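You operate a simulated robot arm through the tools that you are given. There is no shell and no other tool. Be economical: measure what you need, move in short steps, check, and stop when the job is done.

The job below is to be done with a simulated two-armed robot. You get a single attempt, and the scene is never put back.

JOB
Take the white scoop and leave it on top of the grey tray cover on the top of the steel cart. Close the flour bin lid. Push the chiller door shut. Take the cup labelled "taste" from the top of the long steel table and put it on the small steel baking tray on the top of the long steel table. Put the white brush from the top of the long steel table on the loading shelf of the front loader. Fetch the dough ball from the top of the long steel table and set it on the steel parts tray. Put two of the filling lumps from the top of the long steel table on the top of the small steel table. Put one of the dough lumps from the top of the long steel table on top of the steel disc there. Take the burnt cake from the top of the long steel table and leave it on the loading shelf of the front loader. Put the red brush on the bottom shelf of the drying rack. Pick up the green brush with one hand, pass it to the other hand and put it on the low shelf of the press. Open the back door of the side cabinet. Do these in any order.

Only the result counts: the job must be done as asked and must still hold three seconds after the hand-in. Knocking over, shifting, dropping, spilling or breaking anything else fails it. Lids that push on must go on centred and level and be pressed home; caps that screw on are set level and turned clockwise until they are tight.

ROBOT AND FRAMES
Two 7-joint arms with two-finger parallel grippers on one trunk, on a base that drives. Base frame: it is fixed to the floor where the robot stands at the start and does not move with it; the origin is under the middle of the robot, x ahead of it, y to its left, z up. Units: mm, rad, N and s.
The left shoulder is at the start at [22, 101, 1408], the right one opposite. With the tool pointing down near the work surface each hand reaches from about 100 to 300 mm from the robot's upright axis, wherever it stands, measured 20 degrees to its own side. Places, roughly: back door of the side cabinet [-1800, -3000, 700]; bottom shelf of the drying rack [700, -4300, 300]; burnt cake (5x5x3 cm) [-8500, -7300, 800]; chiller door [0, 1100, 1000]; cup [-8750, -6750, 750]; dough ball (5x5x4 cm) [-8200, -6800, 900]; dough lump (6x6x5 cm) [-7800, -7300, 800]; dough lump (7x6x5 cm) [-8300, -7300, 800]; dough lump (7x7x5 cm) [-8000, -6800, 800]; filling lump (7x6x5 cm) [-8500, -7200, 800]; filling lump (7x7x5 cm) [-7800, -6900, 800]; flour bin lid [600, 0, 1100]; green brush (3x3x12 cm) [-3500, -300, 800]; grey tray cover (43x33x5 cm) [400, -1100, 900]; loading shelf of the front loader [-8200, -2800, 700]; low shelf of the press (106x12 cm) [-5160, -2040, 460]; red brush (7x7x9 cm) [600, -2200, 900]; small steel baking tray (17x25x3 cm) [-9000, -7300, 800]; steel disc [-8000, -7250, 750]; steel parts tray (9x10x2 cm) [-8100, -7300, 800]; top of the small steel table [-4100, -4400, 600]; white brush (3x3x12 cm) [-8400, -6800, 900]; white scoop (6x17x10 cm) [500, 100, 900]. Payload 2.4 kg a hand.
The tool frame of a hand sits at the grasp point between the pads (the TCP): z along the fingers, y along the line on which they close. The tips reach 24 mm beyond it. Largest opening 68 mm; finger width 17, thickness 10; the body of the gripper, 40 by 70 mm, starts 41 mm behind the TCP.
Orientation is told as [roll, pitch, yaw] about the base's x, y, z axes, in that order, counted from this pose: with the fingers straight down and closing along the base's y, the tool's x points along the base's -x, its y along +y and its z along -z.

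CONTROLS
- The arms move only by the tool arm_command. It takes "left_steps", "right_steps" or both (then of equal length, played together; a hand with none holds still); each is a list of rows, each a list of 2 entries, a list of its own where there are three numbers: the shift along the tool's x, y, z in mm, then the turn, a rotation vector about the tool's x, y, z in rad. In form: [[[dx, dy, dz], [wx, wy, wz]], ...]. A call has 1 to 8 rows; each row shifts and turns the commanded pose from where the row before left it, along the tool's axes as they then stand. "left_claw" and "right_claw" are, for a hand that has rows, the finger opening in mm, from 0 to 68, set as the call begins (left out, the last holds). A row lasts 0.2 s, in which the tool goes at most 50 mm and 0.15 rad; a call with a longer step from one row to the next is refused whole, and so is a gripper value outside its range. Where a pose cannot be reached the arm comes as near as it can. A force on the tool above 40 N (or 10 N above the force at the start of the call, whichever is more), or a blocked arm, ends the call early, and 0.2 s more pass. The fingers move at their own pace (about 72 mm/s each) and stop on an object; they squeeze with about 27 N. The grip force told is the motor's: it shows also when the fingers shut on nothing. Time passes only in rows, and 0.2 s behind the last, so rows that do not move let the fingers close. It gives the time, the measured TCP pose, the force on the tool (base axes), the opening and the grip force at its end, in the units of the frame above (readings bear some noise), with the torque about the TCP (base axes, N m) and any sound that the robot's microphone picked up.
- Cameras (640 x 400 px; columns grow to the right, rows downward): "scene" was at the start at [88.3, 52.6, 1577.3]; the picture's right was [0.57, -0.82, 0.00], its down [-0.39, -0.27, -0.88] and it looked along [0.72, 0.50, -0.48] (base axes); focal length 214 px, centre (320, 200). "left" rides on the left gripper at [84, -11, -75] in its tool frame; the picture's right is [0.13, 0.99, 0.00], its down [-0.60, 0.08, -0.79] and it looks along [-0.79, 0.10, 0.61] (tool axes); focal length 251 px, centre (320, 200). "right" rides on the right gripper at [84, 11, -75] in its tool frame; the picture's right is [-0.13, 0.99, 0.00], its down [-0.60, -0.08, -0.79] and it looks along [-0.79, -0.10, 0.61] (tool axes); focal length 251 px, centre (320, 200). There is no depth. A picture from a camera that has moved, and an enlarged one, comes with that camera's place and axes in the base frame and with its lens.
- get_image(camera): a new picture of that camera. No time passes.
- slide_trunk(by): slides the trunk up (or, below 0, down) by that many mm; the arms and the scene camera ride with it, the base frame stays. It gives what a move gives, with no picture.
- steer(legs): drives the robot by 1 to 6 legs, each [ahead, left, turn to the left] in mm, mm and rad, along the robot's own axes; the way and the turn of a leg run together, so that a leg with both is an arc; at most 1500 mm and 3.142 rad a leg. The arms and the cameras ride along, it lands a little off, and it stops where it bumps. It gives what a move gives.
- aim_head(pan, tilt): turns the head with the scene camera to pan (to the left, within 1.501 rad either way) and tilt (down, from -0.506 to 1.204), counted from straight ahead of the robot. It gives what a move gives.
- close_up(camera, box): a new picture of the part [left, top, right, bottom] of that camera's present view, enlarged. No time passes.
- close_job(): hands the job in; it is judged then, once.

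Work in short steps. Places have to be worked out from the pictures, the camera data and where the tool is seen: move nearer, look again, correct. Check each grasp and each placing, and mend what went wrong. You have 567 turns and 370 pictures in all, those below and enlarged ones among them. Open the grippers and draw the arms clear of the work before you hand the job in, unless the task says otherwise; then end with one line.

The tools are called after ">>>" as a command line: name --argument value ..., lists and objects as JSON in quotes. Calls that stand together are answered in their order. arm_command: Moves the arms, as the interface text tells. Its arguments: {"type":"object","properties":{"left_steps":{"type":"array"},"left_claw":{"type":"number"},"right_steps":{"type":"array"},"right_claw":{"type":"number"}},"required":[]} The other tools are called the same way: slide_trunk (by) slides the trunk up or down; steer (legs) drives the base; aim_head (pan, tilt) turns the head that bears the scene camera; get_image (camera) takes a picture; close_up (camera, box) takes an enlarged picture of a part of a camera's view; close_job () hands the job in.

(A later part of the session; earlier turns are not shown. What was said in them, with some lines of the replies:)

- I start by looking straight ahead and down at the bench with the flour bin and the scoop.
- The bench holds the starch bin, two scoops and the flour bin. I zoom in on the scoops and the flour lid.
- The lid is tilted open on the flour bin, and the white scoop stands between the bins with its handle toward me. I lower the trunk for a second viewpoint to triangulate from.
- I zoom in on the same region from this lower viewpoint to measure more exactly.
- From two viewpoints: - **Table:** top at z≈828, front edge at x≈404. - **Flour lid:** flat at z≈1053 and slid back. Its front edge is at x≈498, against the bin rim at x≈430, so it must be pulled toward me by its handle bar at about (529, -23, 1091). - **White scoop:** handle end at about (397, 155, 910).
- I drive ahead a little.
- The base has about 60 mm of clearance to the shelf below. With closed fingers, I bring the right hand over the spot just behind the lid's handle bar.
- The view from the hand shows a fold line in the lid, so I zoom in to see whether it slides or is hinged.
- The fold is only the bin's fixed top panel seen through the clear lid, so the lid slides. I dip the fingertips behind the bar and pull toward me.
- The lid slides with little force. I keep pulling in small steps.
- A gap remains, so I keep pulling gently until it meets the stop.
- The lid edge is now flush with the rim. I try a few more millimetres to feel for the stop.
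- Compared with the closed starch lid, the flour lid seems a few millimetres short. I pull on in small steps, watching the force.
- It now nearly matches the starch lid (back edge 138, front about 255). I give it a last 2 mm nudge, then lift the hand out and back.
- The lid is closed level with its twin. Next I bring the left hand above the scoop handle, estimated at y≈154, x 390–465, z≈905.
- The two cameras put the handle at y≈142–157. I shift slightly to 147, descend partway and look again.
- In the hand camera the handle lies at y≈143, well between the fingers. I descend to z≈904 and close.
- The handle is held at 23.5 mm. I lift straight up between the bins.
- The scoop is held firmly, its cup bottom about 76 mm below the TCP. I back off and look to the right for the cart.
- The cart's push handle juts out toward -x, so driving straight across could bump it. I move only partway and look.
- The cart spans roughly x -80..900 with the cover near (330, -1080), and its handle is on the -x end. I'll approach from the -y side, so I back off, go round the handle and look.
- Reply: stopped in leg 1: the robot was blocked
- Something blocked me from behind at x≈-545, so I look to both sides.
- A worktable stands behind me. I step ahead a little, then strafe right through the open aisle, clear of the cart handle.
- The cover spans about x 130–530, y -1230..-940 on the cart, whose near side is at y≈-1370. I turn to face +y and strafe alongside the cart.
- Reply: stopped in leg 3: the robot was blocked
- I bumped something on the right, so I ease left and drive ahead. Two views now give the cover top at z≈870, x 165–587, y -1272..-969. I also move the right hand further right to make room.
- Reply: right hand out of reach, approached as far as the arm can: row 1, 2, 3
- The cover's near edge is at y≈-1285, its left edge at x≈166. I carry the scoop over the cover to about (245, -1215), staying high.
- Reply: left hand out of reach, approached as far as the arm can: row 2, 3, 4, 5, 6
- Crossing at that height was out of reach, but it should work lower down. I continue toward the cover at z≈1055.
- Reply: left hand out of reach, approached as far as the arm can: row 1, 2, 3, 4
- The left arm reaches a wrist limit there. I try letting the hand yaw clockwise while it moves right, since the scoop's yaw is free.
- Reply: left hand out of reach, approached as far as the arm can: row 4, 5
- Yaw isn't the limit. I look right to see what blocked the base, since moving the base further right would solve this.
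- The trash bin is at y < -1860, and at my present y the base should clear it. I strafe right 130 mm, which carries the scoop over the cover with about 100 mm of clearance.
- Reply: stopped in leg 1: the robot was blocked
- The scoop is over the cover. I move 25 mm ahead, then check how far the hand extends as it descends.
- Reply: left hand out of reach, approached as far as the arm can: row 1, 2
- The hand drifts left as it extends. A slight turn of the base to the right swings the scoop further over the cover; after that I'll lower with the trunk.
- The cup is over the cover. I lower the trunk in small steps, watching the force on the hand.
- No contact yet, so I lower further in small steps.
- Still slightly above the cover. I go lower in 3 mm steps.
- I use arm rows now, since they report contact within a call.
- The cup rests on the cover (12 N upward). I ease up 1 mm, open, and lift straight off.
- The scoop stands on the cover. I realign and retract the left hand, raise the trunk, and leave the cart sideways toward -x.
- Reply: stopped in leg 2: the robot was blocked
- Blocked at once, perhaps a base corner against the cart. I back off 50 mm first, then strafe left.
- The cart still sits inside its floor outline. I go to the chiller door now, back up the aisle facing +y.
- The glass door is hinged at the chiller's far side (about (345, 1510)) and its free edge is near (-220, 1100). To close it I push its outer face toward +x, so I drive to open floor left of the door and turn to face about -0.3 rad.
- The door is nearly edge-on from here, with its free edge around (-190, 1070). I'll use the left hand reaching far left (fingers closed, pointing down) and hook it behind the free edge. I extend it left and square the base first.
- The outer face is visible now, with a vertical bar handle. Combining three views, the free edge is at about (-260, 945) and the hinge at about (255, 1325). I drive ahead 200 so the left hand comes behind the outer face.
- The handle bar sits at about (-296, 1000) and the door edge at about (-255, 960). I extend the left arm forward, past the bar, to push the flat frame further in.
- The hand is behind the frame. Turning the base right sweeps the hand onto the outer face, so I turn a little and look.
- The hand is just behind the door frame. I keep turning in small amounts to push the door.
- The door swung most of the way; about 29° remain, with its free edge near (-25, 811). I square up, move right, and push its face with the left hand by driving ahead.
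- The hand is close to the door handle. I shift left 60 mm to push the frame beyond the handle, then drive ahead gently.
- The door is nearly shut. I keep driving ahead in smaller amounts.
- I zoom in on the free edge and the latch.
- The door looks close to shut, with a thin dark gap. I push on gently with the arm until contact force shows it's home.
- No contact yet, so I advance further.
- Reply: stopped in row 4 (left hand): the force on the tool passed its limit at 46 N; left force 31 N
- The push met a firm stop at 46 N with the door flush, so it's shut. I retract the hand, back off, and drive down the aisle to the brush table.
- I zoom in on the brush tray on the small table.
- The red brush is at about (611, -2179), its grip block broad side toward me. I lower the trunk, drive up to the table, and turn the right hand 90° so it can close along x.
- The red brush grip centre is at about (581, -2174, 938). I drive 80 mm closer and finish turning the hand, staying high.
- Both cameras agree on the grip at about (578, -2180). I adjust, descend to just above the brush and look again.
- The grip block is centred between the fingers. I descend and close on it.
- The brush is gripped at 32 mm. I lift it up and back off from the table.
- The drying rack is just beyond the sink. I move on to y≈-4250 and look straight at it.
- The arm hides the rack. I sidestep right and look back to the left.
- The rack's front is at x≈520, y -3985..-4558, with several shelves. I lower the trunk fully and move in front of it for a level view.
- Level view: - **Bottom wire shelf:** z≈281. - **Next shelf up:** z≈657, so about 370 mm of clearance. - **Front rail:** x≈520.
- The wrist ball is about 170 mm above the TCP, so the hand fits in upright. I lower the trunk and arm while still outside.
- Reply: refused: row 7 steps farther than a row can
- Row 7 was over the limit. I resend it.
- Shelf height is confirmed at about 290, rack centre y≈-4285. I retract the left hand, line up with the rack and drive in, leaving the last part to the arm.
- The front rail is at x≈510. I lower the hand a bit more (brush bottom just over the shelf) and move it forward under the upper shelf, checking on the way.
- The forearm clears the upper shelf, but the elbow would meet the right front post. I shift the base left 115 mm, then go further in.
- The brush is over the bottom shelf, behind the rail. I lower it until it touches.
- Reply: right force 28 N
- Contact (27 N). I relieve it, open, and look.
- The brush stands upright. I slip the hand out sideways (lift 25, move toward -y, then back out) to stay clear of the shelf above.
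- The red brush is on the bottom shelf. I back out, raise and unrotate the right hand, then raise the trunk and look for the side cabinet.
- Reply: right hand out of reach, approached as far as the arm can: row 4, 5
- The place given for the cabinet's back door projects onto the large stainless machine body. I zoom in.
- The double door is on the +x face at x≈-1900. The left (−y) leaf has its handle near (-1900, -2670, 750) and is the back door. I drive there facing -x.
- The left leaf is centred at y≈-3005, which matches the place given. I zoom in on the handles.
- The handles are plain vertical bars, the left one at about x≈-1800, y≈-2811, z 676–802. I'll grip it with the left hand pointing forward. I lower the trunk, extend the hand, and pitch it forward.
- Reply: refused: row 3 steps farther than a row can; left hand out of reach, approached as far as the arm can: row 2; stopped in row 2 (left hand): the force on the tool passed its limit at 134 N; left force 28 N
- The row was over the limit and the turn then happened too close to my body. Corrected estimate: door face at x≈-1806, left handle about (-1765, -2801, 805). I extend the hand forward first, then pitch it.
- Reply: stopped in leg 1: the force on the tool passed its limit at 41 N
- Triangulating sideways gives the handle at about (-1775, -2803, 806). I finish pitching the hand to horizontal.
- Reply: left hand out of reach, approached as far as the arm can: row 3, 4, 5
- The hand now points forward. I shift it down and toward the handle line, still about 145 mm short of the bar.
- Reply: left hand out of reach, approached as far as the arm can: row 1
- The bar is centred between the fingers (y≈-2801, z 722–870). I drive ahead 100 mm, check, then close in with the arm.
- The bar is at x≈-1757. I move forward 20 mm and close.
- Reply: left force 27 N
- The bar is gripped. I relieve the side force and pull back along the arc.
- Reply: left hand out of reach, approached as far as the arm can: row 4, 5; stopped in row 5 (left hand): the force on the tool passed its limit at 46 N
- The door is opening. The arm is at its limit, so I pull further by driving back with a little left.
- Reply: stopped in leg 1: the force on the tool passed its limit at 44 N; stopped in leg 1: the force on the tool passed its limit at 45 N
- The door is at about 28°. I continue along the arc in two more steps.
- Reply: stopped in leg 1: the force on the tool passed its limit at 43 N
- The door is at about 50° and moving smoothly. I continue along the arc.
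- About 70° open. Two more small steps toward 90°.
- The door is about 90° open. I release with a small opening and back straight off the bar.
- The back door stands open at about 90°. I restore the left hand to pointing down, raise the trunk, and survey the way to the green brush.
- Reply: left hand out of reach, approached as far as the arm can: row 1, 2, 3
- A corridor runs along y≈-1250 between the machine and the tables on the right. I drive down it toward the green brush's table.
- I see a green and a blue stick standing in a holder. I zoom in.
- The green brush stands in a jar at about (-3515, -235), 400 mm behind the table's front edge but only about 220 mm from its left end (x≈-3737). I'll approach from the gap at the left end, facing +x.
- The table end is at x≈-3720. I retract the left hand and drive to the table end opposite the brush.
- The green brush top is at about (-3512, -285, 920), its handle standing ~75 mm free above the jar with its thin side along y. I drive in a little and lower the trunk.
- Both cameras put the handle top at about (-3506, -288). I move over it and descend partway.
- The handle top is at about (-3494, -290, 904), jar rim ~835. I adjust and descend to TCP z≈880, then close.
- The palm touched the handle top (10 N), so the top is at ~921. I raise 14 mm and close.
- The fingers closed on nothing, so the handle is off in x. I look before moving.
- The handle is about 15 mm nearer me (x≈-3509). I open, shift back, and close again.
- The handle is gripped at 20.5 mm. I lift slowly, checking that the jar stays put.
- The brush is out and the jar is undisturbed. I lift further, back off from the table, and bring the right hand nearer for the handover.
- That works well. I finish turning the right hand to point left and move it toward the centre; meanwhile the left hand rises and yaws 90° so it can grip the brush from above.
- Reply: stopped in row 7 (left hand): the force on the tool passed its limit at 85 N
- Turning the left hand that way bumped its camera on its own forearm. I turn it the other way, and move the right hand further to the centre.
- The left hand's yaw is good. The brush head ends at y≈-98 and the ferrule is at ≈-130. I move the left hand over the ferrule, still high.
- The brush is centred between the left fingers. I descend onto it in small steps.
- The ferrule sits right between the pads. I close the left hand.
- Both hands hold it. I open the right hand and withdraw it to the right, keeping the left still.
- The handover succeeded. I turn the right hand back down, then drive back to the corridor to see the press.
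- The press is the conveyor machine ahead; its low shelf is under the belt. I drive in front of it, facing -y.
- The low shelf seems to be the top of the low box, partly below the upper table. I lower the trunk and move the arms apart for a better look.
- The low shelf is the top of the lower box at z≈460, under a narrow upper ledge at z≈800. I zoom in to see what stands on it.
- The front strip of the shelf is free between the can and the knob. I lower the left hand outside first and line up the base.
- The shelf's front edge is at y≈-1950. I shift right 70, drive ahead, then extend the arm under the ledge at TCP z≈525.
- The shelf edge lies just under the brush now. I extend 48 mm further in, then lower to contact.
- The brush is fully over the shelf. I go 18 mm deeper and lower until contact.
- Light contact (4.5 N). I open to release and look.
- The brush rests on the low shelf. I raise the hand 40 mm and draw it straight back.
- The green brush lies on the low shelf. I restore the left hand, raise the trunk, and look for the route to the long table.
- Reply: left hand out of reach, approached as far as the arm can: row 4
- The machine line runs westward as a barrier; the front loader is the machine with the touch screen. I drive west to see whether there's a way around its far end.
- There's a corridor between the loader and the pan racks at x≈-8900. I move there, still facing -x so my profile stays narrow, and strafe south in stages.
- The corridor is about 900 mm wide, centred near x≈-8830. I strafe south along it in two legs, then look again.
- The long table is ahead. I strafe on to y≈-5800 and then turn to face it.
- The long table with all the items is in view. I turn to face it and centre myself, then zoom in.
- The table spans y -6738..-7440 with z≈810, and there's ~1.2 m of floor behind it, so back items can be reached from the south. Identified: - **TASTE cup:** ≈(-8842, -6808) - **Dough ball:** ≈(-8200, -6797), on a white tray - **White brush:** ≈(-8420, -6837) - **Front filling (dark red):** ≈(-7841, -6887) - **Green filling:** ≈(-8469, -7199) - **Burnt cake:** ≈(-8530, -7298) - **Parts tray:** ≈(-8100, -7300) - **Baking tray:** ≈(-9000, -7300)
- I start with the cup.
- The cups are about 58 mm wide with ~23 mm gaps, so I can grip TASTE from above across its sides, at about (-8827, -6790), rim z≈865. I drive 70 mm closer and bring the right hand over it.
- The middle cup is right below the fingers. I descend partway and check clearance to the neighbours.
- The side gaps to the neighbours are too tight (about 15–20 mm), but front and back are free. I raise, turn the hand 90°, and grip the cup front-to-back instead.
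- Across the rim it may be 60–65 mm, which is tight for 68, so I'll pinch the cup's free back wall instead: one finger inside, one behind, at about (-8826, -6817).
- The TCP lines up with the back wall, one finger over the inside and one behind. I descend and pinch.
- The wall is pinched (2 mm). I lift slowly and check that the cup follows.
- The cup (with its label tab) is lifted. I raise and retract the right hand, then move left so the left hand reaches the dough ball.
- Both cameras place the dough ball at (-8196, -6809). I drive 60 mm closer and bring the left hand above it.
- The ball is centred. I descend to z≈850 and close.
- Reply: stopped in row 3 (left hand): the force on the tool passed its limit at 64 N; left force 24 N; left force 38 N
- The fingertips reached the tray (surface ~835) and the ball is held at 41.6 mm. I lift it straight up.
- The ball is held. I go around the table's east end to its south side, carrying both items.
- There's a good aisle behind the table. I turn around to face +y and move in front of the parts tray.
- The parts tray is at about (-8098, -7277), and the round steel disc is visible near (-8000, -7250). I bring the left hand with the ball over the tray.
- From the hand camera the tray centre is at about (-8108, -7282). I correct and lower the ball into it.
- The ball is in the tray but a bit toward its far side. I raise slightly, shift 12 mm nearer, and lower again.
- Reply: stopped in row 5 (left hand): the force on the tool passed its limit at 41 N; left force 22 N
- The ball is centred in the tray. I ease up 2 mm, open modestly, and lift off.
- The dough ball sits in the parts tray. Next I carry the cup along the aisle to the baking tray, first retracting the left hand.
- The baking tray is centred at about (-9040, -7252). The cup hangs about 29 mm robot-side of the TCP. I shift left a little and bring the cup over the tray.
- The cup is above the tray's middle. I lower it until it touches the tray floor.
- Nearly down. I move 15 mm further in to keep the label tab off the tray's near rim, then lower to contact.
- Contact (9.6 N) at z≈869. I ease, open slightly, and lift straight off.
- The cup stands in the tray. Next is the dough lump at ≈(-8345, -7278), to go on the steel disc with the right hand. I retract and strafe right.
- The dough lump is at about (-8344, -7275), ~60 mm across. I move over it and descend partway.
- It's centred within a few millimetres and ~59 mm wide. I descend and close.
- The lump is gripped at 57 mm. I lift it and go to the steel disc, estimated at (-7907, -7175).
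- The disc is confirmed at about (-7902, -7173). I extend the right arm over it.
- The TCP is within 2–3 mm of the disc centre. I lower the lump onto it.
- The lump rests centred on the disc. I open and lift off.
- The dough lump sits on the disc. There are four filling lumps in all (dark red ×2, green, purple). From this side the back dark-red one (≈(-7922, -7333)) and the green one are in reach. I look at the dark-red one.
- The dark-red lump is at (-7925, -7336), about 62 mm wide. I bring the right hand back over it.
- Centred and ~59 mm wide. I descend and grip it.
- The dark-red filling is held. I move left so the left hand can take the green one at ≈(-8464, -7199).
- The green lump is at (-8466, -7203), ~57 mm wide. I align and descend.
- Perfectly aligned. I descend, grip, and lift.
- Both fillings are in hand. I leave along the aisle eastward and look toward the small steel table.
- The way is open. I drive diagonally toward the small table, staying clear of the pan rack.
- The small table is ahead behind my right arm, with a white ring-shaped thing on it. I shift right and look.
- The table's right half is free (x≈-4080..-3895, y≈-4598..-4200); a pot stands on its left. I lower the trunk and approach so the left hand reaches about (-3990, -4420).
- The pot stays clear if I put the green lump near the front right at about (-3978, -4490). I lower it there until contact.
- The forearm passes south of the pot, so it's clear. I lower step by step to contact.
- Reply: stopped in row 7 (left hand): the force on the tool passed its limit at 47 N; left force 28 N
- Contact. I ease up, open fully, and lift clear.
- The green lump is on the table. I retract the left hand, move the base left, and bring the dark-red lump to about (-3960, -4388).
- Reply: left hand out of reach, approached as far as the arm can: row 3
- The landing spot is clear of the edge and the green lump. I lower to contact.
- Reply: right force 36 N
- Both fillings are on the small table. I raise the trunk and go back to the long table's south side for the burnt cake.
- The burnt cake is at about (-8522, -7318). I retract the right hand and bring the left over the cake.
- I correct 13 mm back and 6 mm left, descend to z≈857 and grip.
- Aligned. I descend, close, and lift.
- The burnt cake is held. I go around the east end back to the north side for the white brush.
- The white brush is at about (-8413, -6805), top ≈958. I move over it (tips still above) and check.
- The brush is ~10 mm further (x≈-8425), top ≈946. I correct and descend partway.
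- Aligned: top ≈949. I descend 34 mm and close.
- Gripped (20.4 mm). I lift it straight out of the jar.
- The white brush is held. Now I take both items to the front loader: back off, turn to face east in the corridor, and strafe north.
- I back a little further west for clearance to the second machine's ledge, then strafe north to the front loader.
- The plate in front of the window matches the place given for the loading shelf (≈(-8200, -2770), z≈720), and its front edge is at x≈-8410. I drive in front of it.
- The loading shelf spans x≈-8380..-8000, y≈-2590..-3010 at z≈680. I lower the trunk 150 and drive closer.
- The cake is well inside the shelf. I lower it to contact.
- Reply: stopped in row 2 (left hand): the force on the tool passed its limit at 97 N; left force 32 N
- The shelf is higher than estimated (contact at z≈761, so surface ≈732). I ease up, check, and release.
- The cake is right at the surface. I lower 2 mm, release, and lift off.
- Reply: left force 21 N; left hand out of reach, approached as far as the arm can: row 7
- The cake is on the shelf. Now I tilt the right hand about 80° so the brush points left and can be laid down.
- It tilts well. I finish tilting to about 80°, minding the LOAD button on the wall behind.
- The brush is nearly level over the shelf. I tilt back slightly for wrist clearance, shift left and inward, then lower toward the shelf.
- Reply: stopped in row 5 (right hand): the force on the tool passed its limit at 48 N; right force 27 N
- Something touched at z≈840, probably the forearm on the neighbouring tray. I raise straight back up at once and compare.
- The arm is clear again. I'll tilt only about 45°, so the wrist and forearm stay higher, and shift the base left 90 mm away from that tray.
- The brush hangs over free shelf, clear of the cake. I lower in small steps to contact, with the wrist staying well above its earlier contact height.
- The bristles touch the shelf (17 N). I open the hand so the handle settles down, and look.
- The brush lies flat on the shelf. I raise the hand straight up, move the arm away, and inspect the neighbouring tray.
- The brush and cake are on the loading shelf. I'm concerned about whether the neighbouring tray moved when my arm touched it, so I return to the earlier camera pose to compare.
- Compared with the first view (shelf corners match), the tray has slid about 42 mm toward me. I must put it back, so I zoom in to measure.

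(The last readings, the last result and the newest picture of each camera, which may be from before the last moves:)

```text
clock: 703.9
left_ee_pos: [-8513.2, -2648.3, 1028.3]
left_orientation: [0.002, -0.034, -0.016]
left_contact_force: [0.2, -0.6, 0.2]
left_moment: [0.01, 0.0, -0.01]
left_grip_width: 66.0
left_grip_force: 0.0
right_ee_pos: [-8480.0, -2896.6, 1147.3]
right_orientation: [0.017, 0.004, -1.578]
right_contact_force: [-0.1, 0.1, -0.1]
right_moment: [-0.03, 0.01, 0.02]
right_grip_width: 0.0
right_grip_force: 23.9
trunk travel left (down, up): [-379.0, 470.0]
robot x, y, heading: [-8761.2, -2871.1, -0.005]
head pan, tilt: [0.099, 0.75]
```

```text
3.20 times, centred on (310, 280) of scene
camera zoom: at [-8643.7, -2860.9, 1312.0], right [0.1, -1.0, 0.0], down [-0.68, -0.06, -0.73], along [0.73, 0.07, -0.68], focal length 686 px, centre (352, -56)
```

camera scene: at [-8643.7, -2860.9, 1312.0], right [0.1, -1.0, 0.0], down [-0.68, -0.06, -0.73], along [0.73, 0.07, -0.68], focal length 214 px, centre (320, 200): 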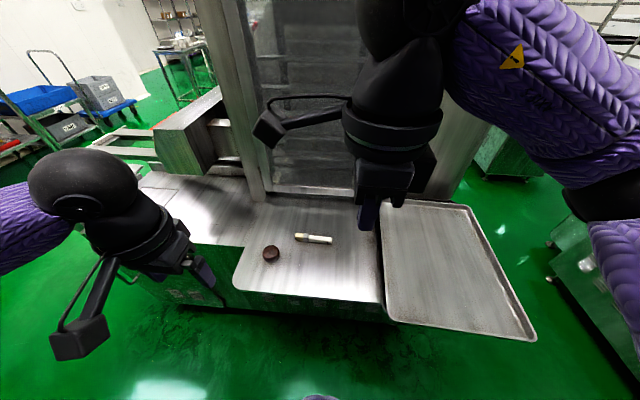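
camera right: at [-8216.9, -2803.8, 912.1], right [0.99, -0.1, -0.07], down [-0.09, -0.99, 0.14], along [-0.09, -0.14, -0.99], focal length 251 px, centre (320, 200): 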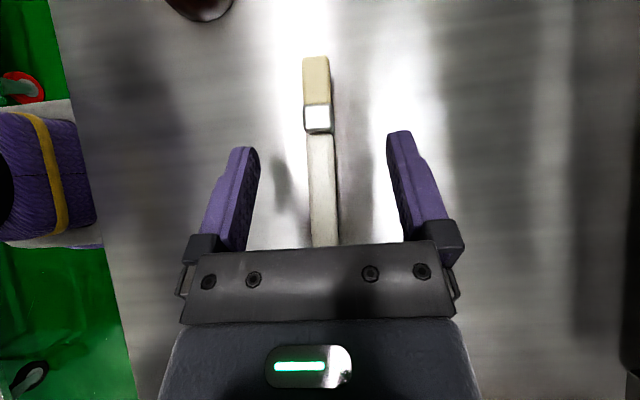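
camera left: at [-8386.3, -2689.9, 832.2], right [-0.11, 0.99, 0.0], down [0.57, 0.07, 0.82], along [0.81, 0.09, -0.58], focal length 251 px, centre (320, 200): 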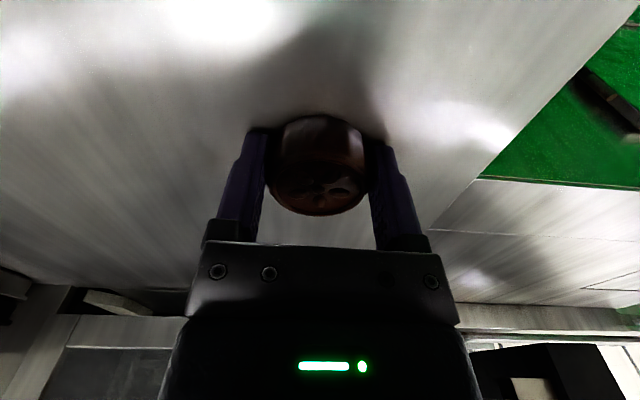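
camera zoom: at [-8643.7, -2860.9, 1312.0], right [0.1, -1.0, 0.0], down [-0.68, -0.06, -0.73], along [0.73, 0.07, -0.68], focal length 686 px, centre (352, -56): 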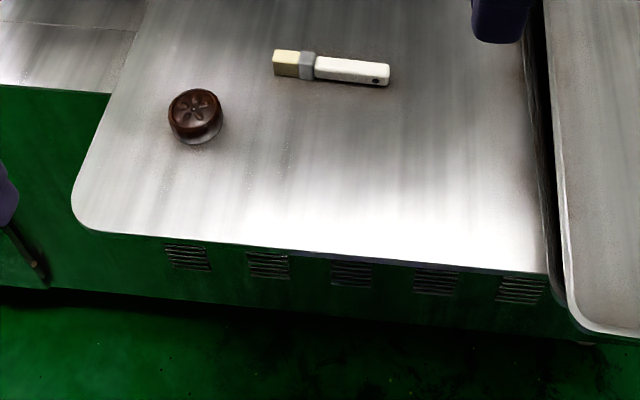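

The tray's front edge is at x≈-8442..-8458; originally it was about -8410, flush with the shelf front. I'll push it gently back with closed fingers at its front edge, nearer the right side. I position the hand first.

>>> slide_trunk --by -230

>>> steer --legs '[[-30, 0, 0], [0, -310, 0]]'

>>> arm_command --right_claw 0 --right_steps '[[[0, 0, 45], [0, 0, 0]], [[0, 0, 45], [0, 0, 0]], [[0, 0, 35], [0, 0, 0]]]'

>>> aim_head --pan -0.1 --tilt 0.8

>>> get_image --camera "scene"

>>> get_image --camera "right"

```text
clock: 706.3
left_ee_pos: [-8505.6, -2647.9, 785.3]
left_orientation: [-0.002, 0.03, -0.017]
left_contact_force: [1.0, -0.5, 0.4]
left_moment: [-0.03, -0.03, -0.05]
left_grip_width: 66.3
left_grip_force: 0.1
right_ee_pos: [-8480.9, -2896.7, 917.3]
right_orientation: [0.017, 0.004, -1.578]
right_contact_force: [0.5, -0.7, 0.1]
right_moment: [0.0, 0.01, 0.0]
right_grip_width: 0.1
right_grip_force: 23.3
trunk travel left (down, up): [-149.0, 700.0]
robot x, y, heading: [-8762.5, -2868.2, -0.004]
head pan, tilt: [0.099, 0.75]
```

```text
clock: 708.8
left_ee_pos: [-8536.7, -2961.2, 786.0]
left_orientation: [-0.001, 0.028, -0.019]
left_contact_force: [-0.5, 0.4, 0.2]
left_moment: [0.02, -0.01, 0.02]
left_grip_width: 66.0
left_grip_force: 0.1
right_ee_pos: [-8511.7, -3208.0, 916.9]
right_orientation: [0.016, 0.003, -1.58]
right_contact_force: [0.0, -0.1, 0.1]
right_moment: [0.0, -0.01, 0.01]
right_grip_width: 0.0
right_grip_force: 23.0
trunk travel left (down, up): [-149.0, 700.0]
robot x, y, heading: [-8793.1, -3179.4, -0.005]
head pan, tilt: [0.099, 0.75]
```

```text
clock: 709.6
left_ee_pos: [-8537.5, -2959.7, 785.8]
left_orientation: [-0.002, 0.029, -0.02]
left_contact_force: [0.3, 0.4, 1.0]
left_moment: [0.02, 0.01, -0.02]
left_grip_width: 66.0
left_grip_force: 0.2
right_ee_pos: [-8510.8, -3208.3, 792.3]
right_orientation: [0.017, 0.003, -1.579]
right_contact_force: [-0.1, -0.3, 0.4]
right_moment: [-0.03, 0.0, 0.01]
right_grip_width: 0.1
right_grip_force: 23.8
trunk travel left (down, up): [-149.0, 700.0]
robot x, y, heading: [-8792.3, -3182.4, -0.009]
head pan, tilt: [0.099, 0.75]
```

```text
clock: 710.3
left_ee_pos: [-8537.2, -2959.9, 783.8]
left_orientation: [-0.001, 0.031, -0.019]
left_contact_force: [-0.3, -0.1, 1.0]
left_moment: [0.01, -0.01, -0.01]
left_grip_width: 65.8
left_grip_force: 0.0
right_ee_pos: [-8510.0, -3208.5, 791.8]
right_orientation: [0.019, 0.003, -1.582]
right_contact_force: [0.1, -0.7, 1.0]
right_moment: [0.0, -0.01, 0.01]
right_grip_width: 0.0
right_grip_force: 23.4
trunk travel left (down, up): [-149.0, 700.0]
robot x, y, heading: [-8795.3, -3178.2, -0.009]
head pan, tilt: [-0.099, 0.799]
```

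```text
121 pictures are left
camera scene: at [-8625.3, -3189.1, 1074.4], right [-0.11, -0.99, 0.0], down [-0.71, 0.08, -0.7], along [0.69, -0.07, -0.72], focal length 214 px, centre (320, 200)
```

scene: 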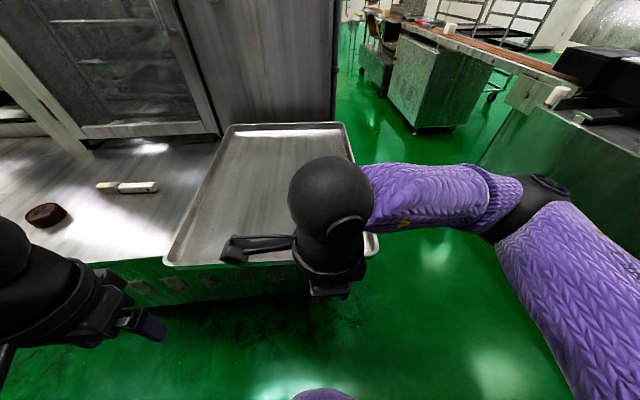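

```text
120 pictures are left
camera right: at [-8498.9, -3125.5, 868.3], right [0.99, -0.14, 0.02], down [-0.1, -0.61, 0.79], along [-0.1, -0.78, -0.61], focal length 251 px, centre (320, 200)
```

right: 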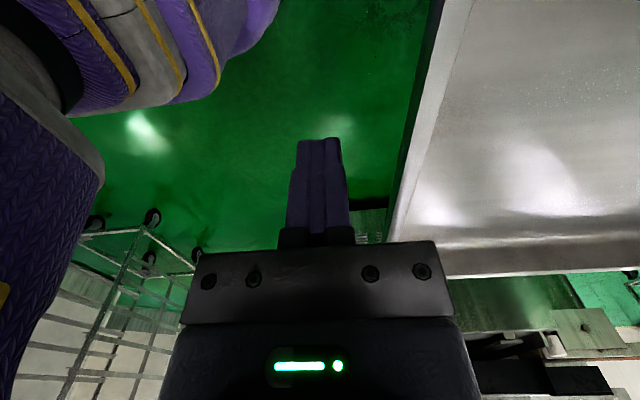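

The rim top is at about z≈770, its front near x≈-8464. I lower the fingertips to ~758 and push forward in small steps.

>>> arm_command --right_claw 0 --right_steps '[[[0, 0, 10], [0, 0, 0]], [[0, 30, 0], [0, 0, 0]], [[0, 8, 0], [0, 0, 0]], [[0, 8, 0], [0, 0, 0]], [[0, 8, 0], [0, 0, 0]]]'

>>> get_image --camera "scene"

>>> get_image --camera "right"

```text
clock: 711.5
left_ee_pos: [-8536.5, -2960.6, 784.9]
left_orientation: [-0.001, 0.029, -0.019]
left_contact_force: [-0.5, 0.3, -0.1]
left_moment: [0.02, -0.02, 0.0]
left_grip_width: 65.8
left_grip_force: 0.0
right_ee_pos: [-8454.7, -3207.7, 782.4]
right_orientation: [0.017, 0.004, -1.578]
right_contact_force: [-2.1, 1.3, 1.2]
right_moment: [-0.01, 0.0, 0.02]
right_grip_width: 0.0
right_grip_force: 23.6
trunk travel left (down, up): [-149.0, 700.0]
robot x, y, heading: [-8793.2, -3182.2, -0.008]
head pan, tilt: [-0.099, 0.799]
```

```text
119 pictures are left
camera scene: at [-8625.5, -3189.2, 1074.4], right [-0.11, -0.99, 0.0], down [-0.71, 0.08, -0.7], along [0.69, -0.07, -0.72], focal length 214 px, centre (320, 200)
```

scene: 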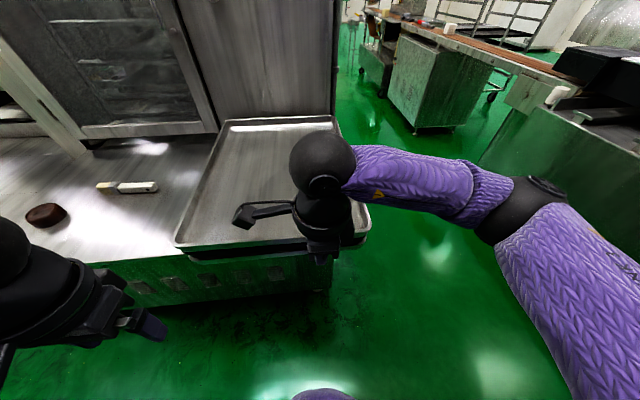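

```text
118 pictures are left
camera right: at [-8444.7, -3125.8, 859.3], right [0.99, -0.14, 0.02], down [-0.1, -0.61, 0.79], along [-0.1, -0.78, -0.61], focal length 251 px, centre (320, 200)
```

right: 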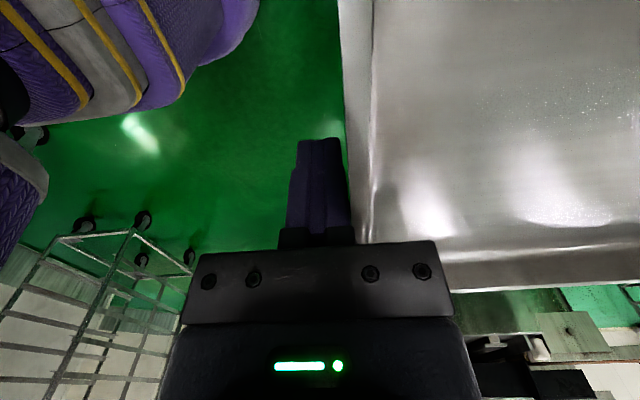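

The tray is sliding back. I zoom in to compare its edge with the dark frame beneath.

>>> close_up --camera "scene" --box '[150, 110, 400, 290]'

```text
2.22 times, centred on (275, 200) of scene
camera zoom: at [-8625.5, -3189.2, 1074.4], right [-0.11, -0.99, 0.0], down [-0.71, 0.08, -0.7], along [0.69, -0.07, -0.72], focal length 477 px, centre (420, 200)
```

zoom: 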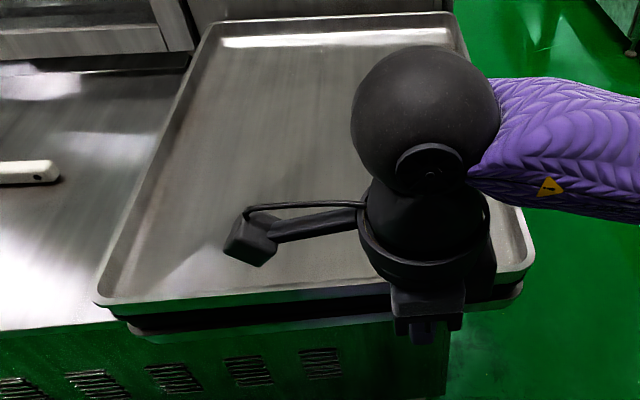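

I push another 16 mm, then check from the same viewpoint as the original picture.

>>> arm_command --right_claw 0 --right_steps '[[[0, 8, 0], [0, 0, 0]], [[0, 8, 0], [0, 0, 0]], [[0, -30, 0], [0, 0, 0]], [[0, -30, -30], [0, 0, 0]], [[0, -20, -45], [0, 0, 0]], [[0, 0, -45], [0, 0, 0]]]'

>>> steer --legs '[[30, 310, 0.003]]'

>>> slide_trunk --by 230

>>> aim_head --pan 0.1 --tilt 0.75

>>> get_image --camera "scene"

```text
clock: 712.9
left_ee_pos: [-8536.7, -2960.8, 785.0]
left_orientation: [-0.002, 0.029, -0.02]
left_contact_force: [0.7, -0.1, 0.6]
left_moment: [0.01, -0.01, 0.01]
left_grip_width: 65.9
left_grip_force: 0.1
right_ee_pos: [-8521.1, -3209.0, 902.1]
right_orientation: [0.017, 0.002, -1.582]
right_contact_force: [-0.7, 0.3, 0.6]
right_moment: [0.0, -0.05, -0.03]
right_grip_width: 0.0
right_grip_force: 23.3
trunk travel left (down, up): [-149.0, 700.0]
robot x, y, heading: [-8791.9, -3181.5, -0.004]
head pan, tilt: [-0.099, 0.799]
```

```text
clock: 715.0
left_ee_pos: [-8505.4, -2653.0, 785.8]
left_orientation: [-0.002, 0.029, -0.015]
left_contact_force: [-0.6, 1.1, -0.6]
left_moment: [-0.01, 0.03, 0.02]
left_grip_width: 66.0
left_grip_force: 0.1
right_ee_pos: [-8489.7, -2900.5, 901.3]
right_orientation: [0.018, 0.002, -1.58]
right_contact_force: [-0.3, -0.6, 0.1]
right_moment: [0.02, -0.01, 0.02]
right_grip_width: 0.0
right_grip_force: 23.5
trunk travel left (down, up): [-149.0, 700.0]
robot x, y, heading: [-8763.7, -2869.5, -0.004]
head pan, tilt: [-0.099, 0.799]
```

```text
clock: 717.4
left_ee_pos: [-8506.7, -2651.3, 1014.5]
left_orientation: [-0.001, 0.028, -0.015]
left_contact_force: [-0.4, 0.0, -0.3]
left_moment: [-0.02, -0.02, 0.01]
left_grip_width: 66.2
left_grip_force: 0.1
right_ee_pos: [-8489.3, -2898.8, 1132.1]
right_orientation: [0.017, 0.005, -1.578]
right_contact_force: [-0.5, -0.4, -0.6]
right_moment: [-0.02, -0.03, -0.03]
right_grip_width: 0.1
right_grip_force: 23.4
trunk travel left (down, up): [-379.0, 470.0]
robot x, y, heading: [-8762.9, -2873.7, -0.006]
head pan, tilt: [-0.099, 0.799]
```

```text
clock: 718.2
left_ee_pos: [-8505.0, -2651.4, 1013.6]
left_orientation: [-0.001, 0.029, -0.016]
left_contact_force: [0.6, -0.1, -0.4]
left_moment: [0.0, -0.01, -0.01]
left_grip_width: 65.9
left_grip_force: 0.1
right_ee_pos: [-8488.9, -2899.7, 1131.5]
right_orientation: [0.017, 0.003, -1.578]
right_contact_force: [0.0, 0.1, 0.3]
right_moment: [0.01, -0.03, 0.01]
right_grip_width: 0.0
right_grip_force: 23.4
trunk travel left (down, up): [-379.0, 470.0]
robot x, y, heading: [-8761.0, -2874.0, -0.006]
head pan, tilt: [0.099, 0.75]
```

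```text
116 pictures are left
camera scene: at [-8643.4, -2864.1, 1312.0], right [0.09, -1.0, 0.0], down [-0.68, -0.06, -0.73], along [0.73, 0.07, -0.68], focal length 214 px, centre (320, 200)
```

scene: 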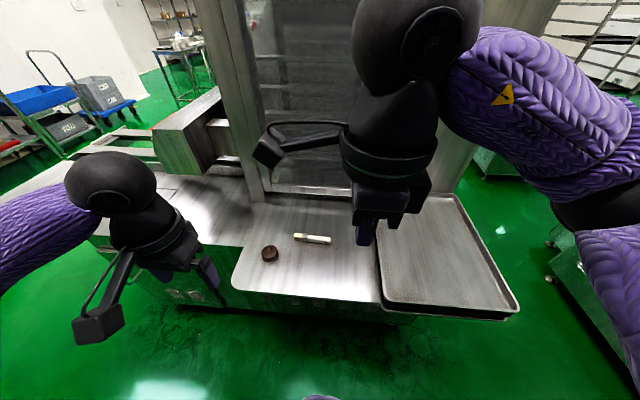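

The tray corners now match the original picture: RF (520,313) vs (521,316), RB (455,195) vs (457,196), FL (383,303) vs (382,302). It's back in place, and the brush and cake still lie on the shelf. I back off, open both grippers, and take one last look.

>>> steer --legs '[[-200, 0, 0]]'

>>> arm_command --right_claw 68 --left_claw 68 --right_steps '[[[0, 0, -10], [0, 0, 0]], [[0, 0, -10], [0, 0, 0]], [[0, 0, 0], [0, 0, 0]], [[0, 0, 0], [0, 0, 0]]]' --left_steps '[[[0, 0, -10], [0, 0, 0]], [[0, 0, -10], [0, 0, 0]], [[0, 0, 0], [0, 0, 0]], [[0, 0, 0], [0, 0, 0]]]'

>>> close_up --camera "scene" --box '[190, 150, 520, 330]'

```text
clock: 719.8
left_ee_pos: [-8705.5, -2650.5, 1015.1]
left_orientation: [0.0, 0.03, -0.018]
left_contact_force: [0.6, -0.6, 0.4]
left_moment: [0.03, -0.03, 0.0]
left_grip_width: 66.0
left_grip_force: 0.1
right_ee_pos: [-8688.9, -2898.3, 1132.2]
right_orientation: [0.018, 0.004, -1.579]
right_contact_force: [0.6, 0.5, 0.0]
right_moment: [-0.02, -0.01, 0.01]
right_grip_width: 0.0
right_grip_force: 23.9
trunk travel left (down, up): [-379.0, 470.0]
robot x, y, heading: [-8964.5, -2872.4, -0.003]
head pan, tilt: [0.099, 0.75]
```

```text
clock: 720.8
left_ee_pos: [-8704.8, -2651.4, 1035.7]
left_orientation: [-0.002, 0.029, -0.018]
left_contact_force: [0.4, 0.1, -0.7]
left_moment: [0.03, 0.03, 0.02]
left_grip_width: 68.0
left_grip_force: 0.0
right_ee_pos: [-8689.4, -2899.2, 1151.8]
right_orientation: [0.017, 0.004, -1.582]
right_contact_force: [0.1, 0.5, 0.3]
right_moment: [-0.02, -0.01, 0.03]
right_grip_width: 68.2
right_grip_force: 0.0
trunk travel left (down, up): [-379.0, 470.0]
robot x, y, heading: [-8961.8, -2871.6, -0.008]
head pan, tilt: [0.099, 0.75]
```

```text
1.94 times, centred on (355, 240) of scene
camera zoom: at [-8843.4, -2863.2, 1312.0], right [0.09, -1.0, 0.0], down [-0.68, -0.06, -0.73], along [0.73, 0.07, -0.68], focal length 416 px, centre (252, 122)
```

zoom: 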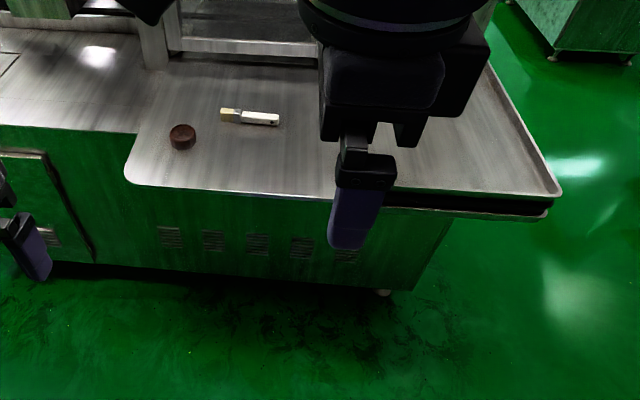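

The cake and brush rest on the loading shelf, the tray is aligned again, both grippers are open and the arms are clear. All twelve parts of the job are done, so I hand it in.

>>> close_job

```text
The job is handed in.
```

I did all twelve parts and handed the job in. One thing to know: while laying the white brush down, my arm slid a loose tray beside the loader's loading shelf by about 4 cm. I pushed it back to within about a centimetre of where it was, judging by the pictures. The base also bumped into things a few times while driving; I saw nothing move, but I did not check each spot.
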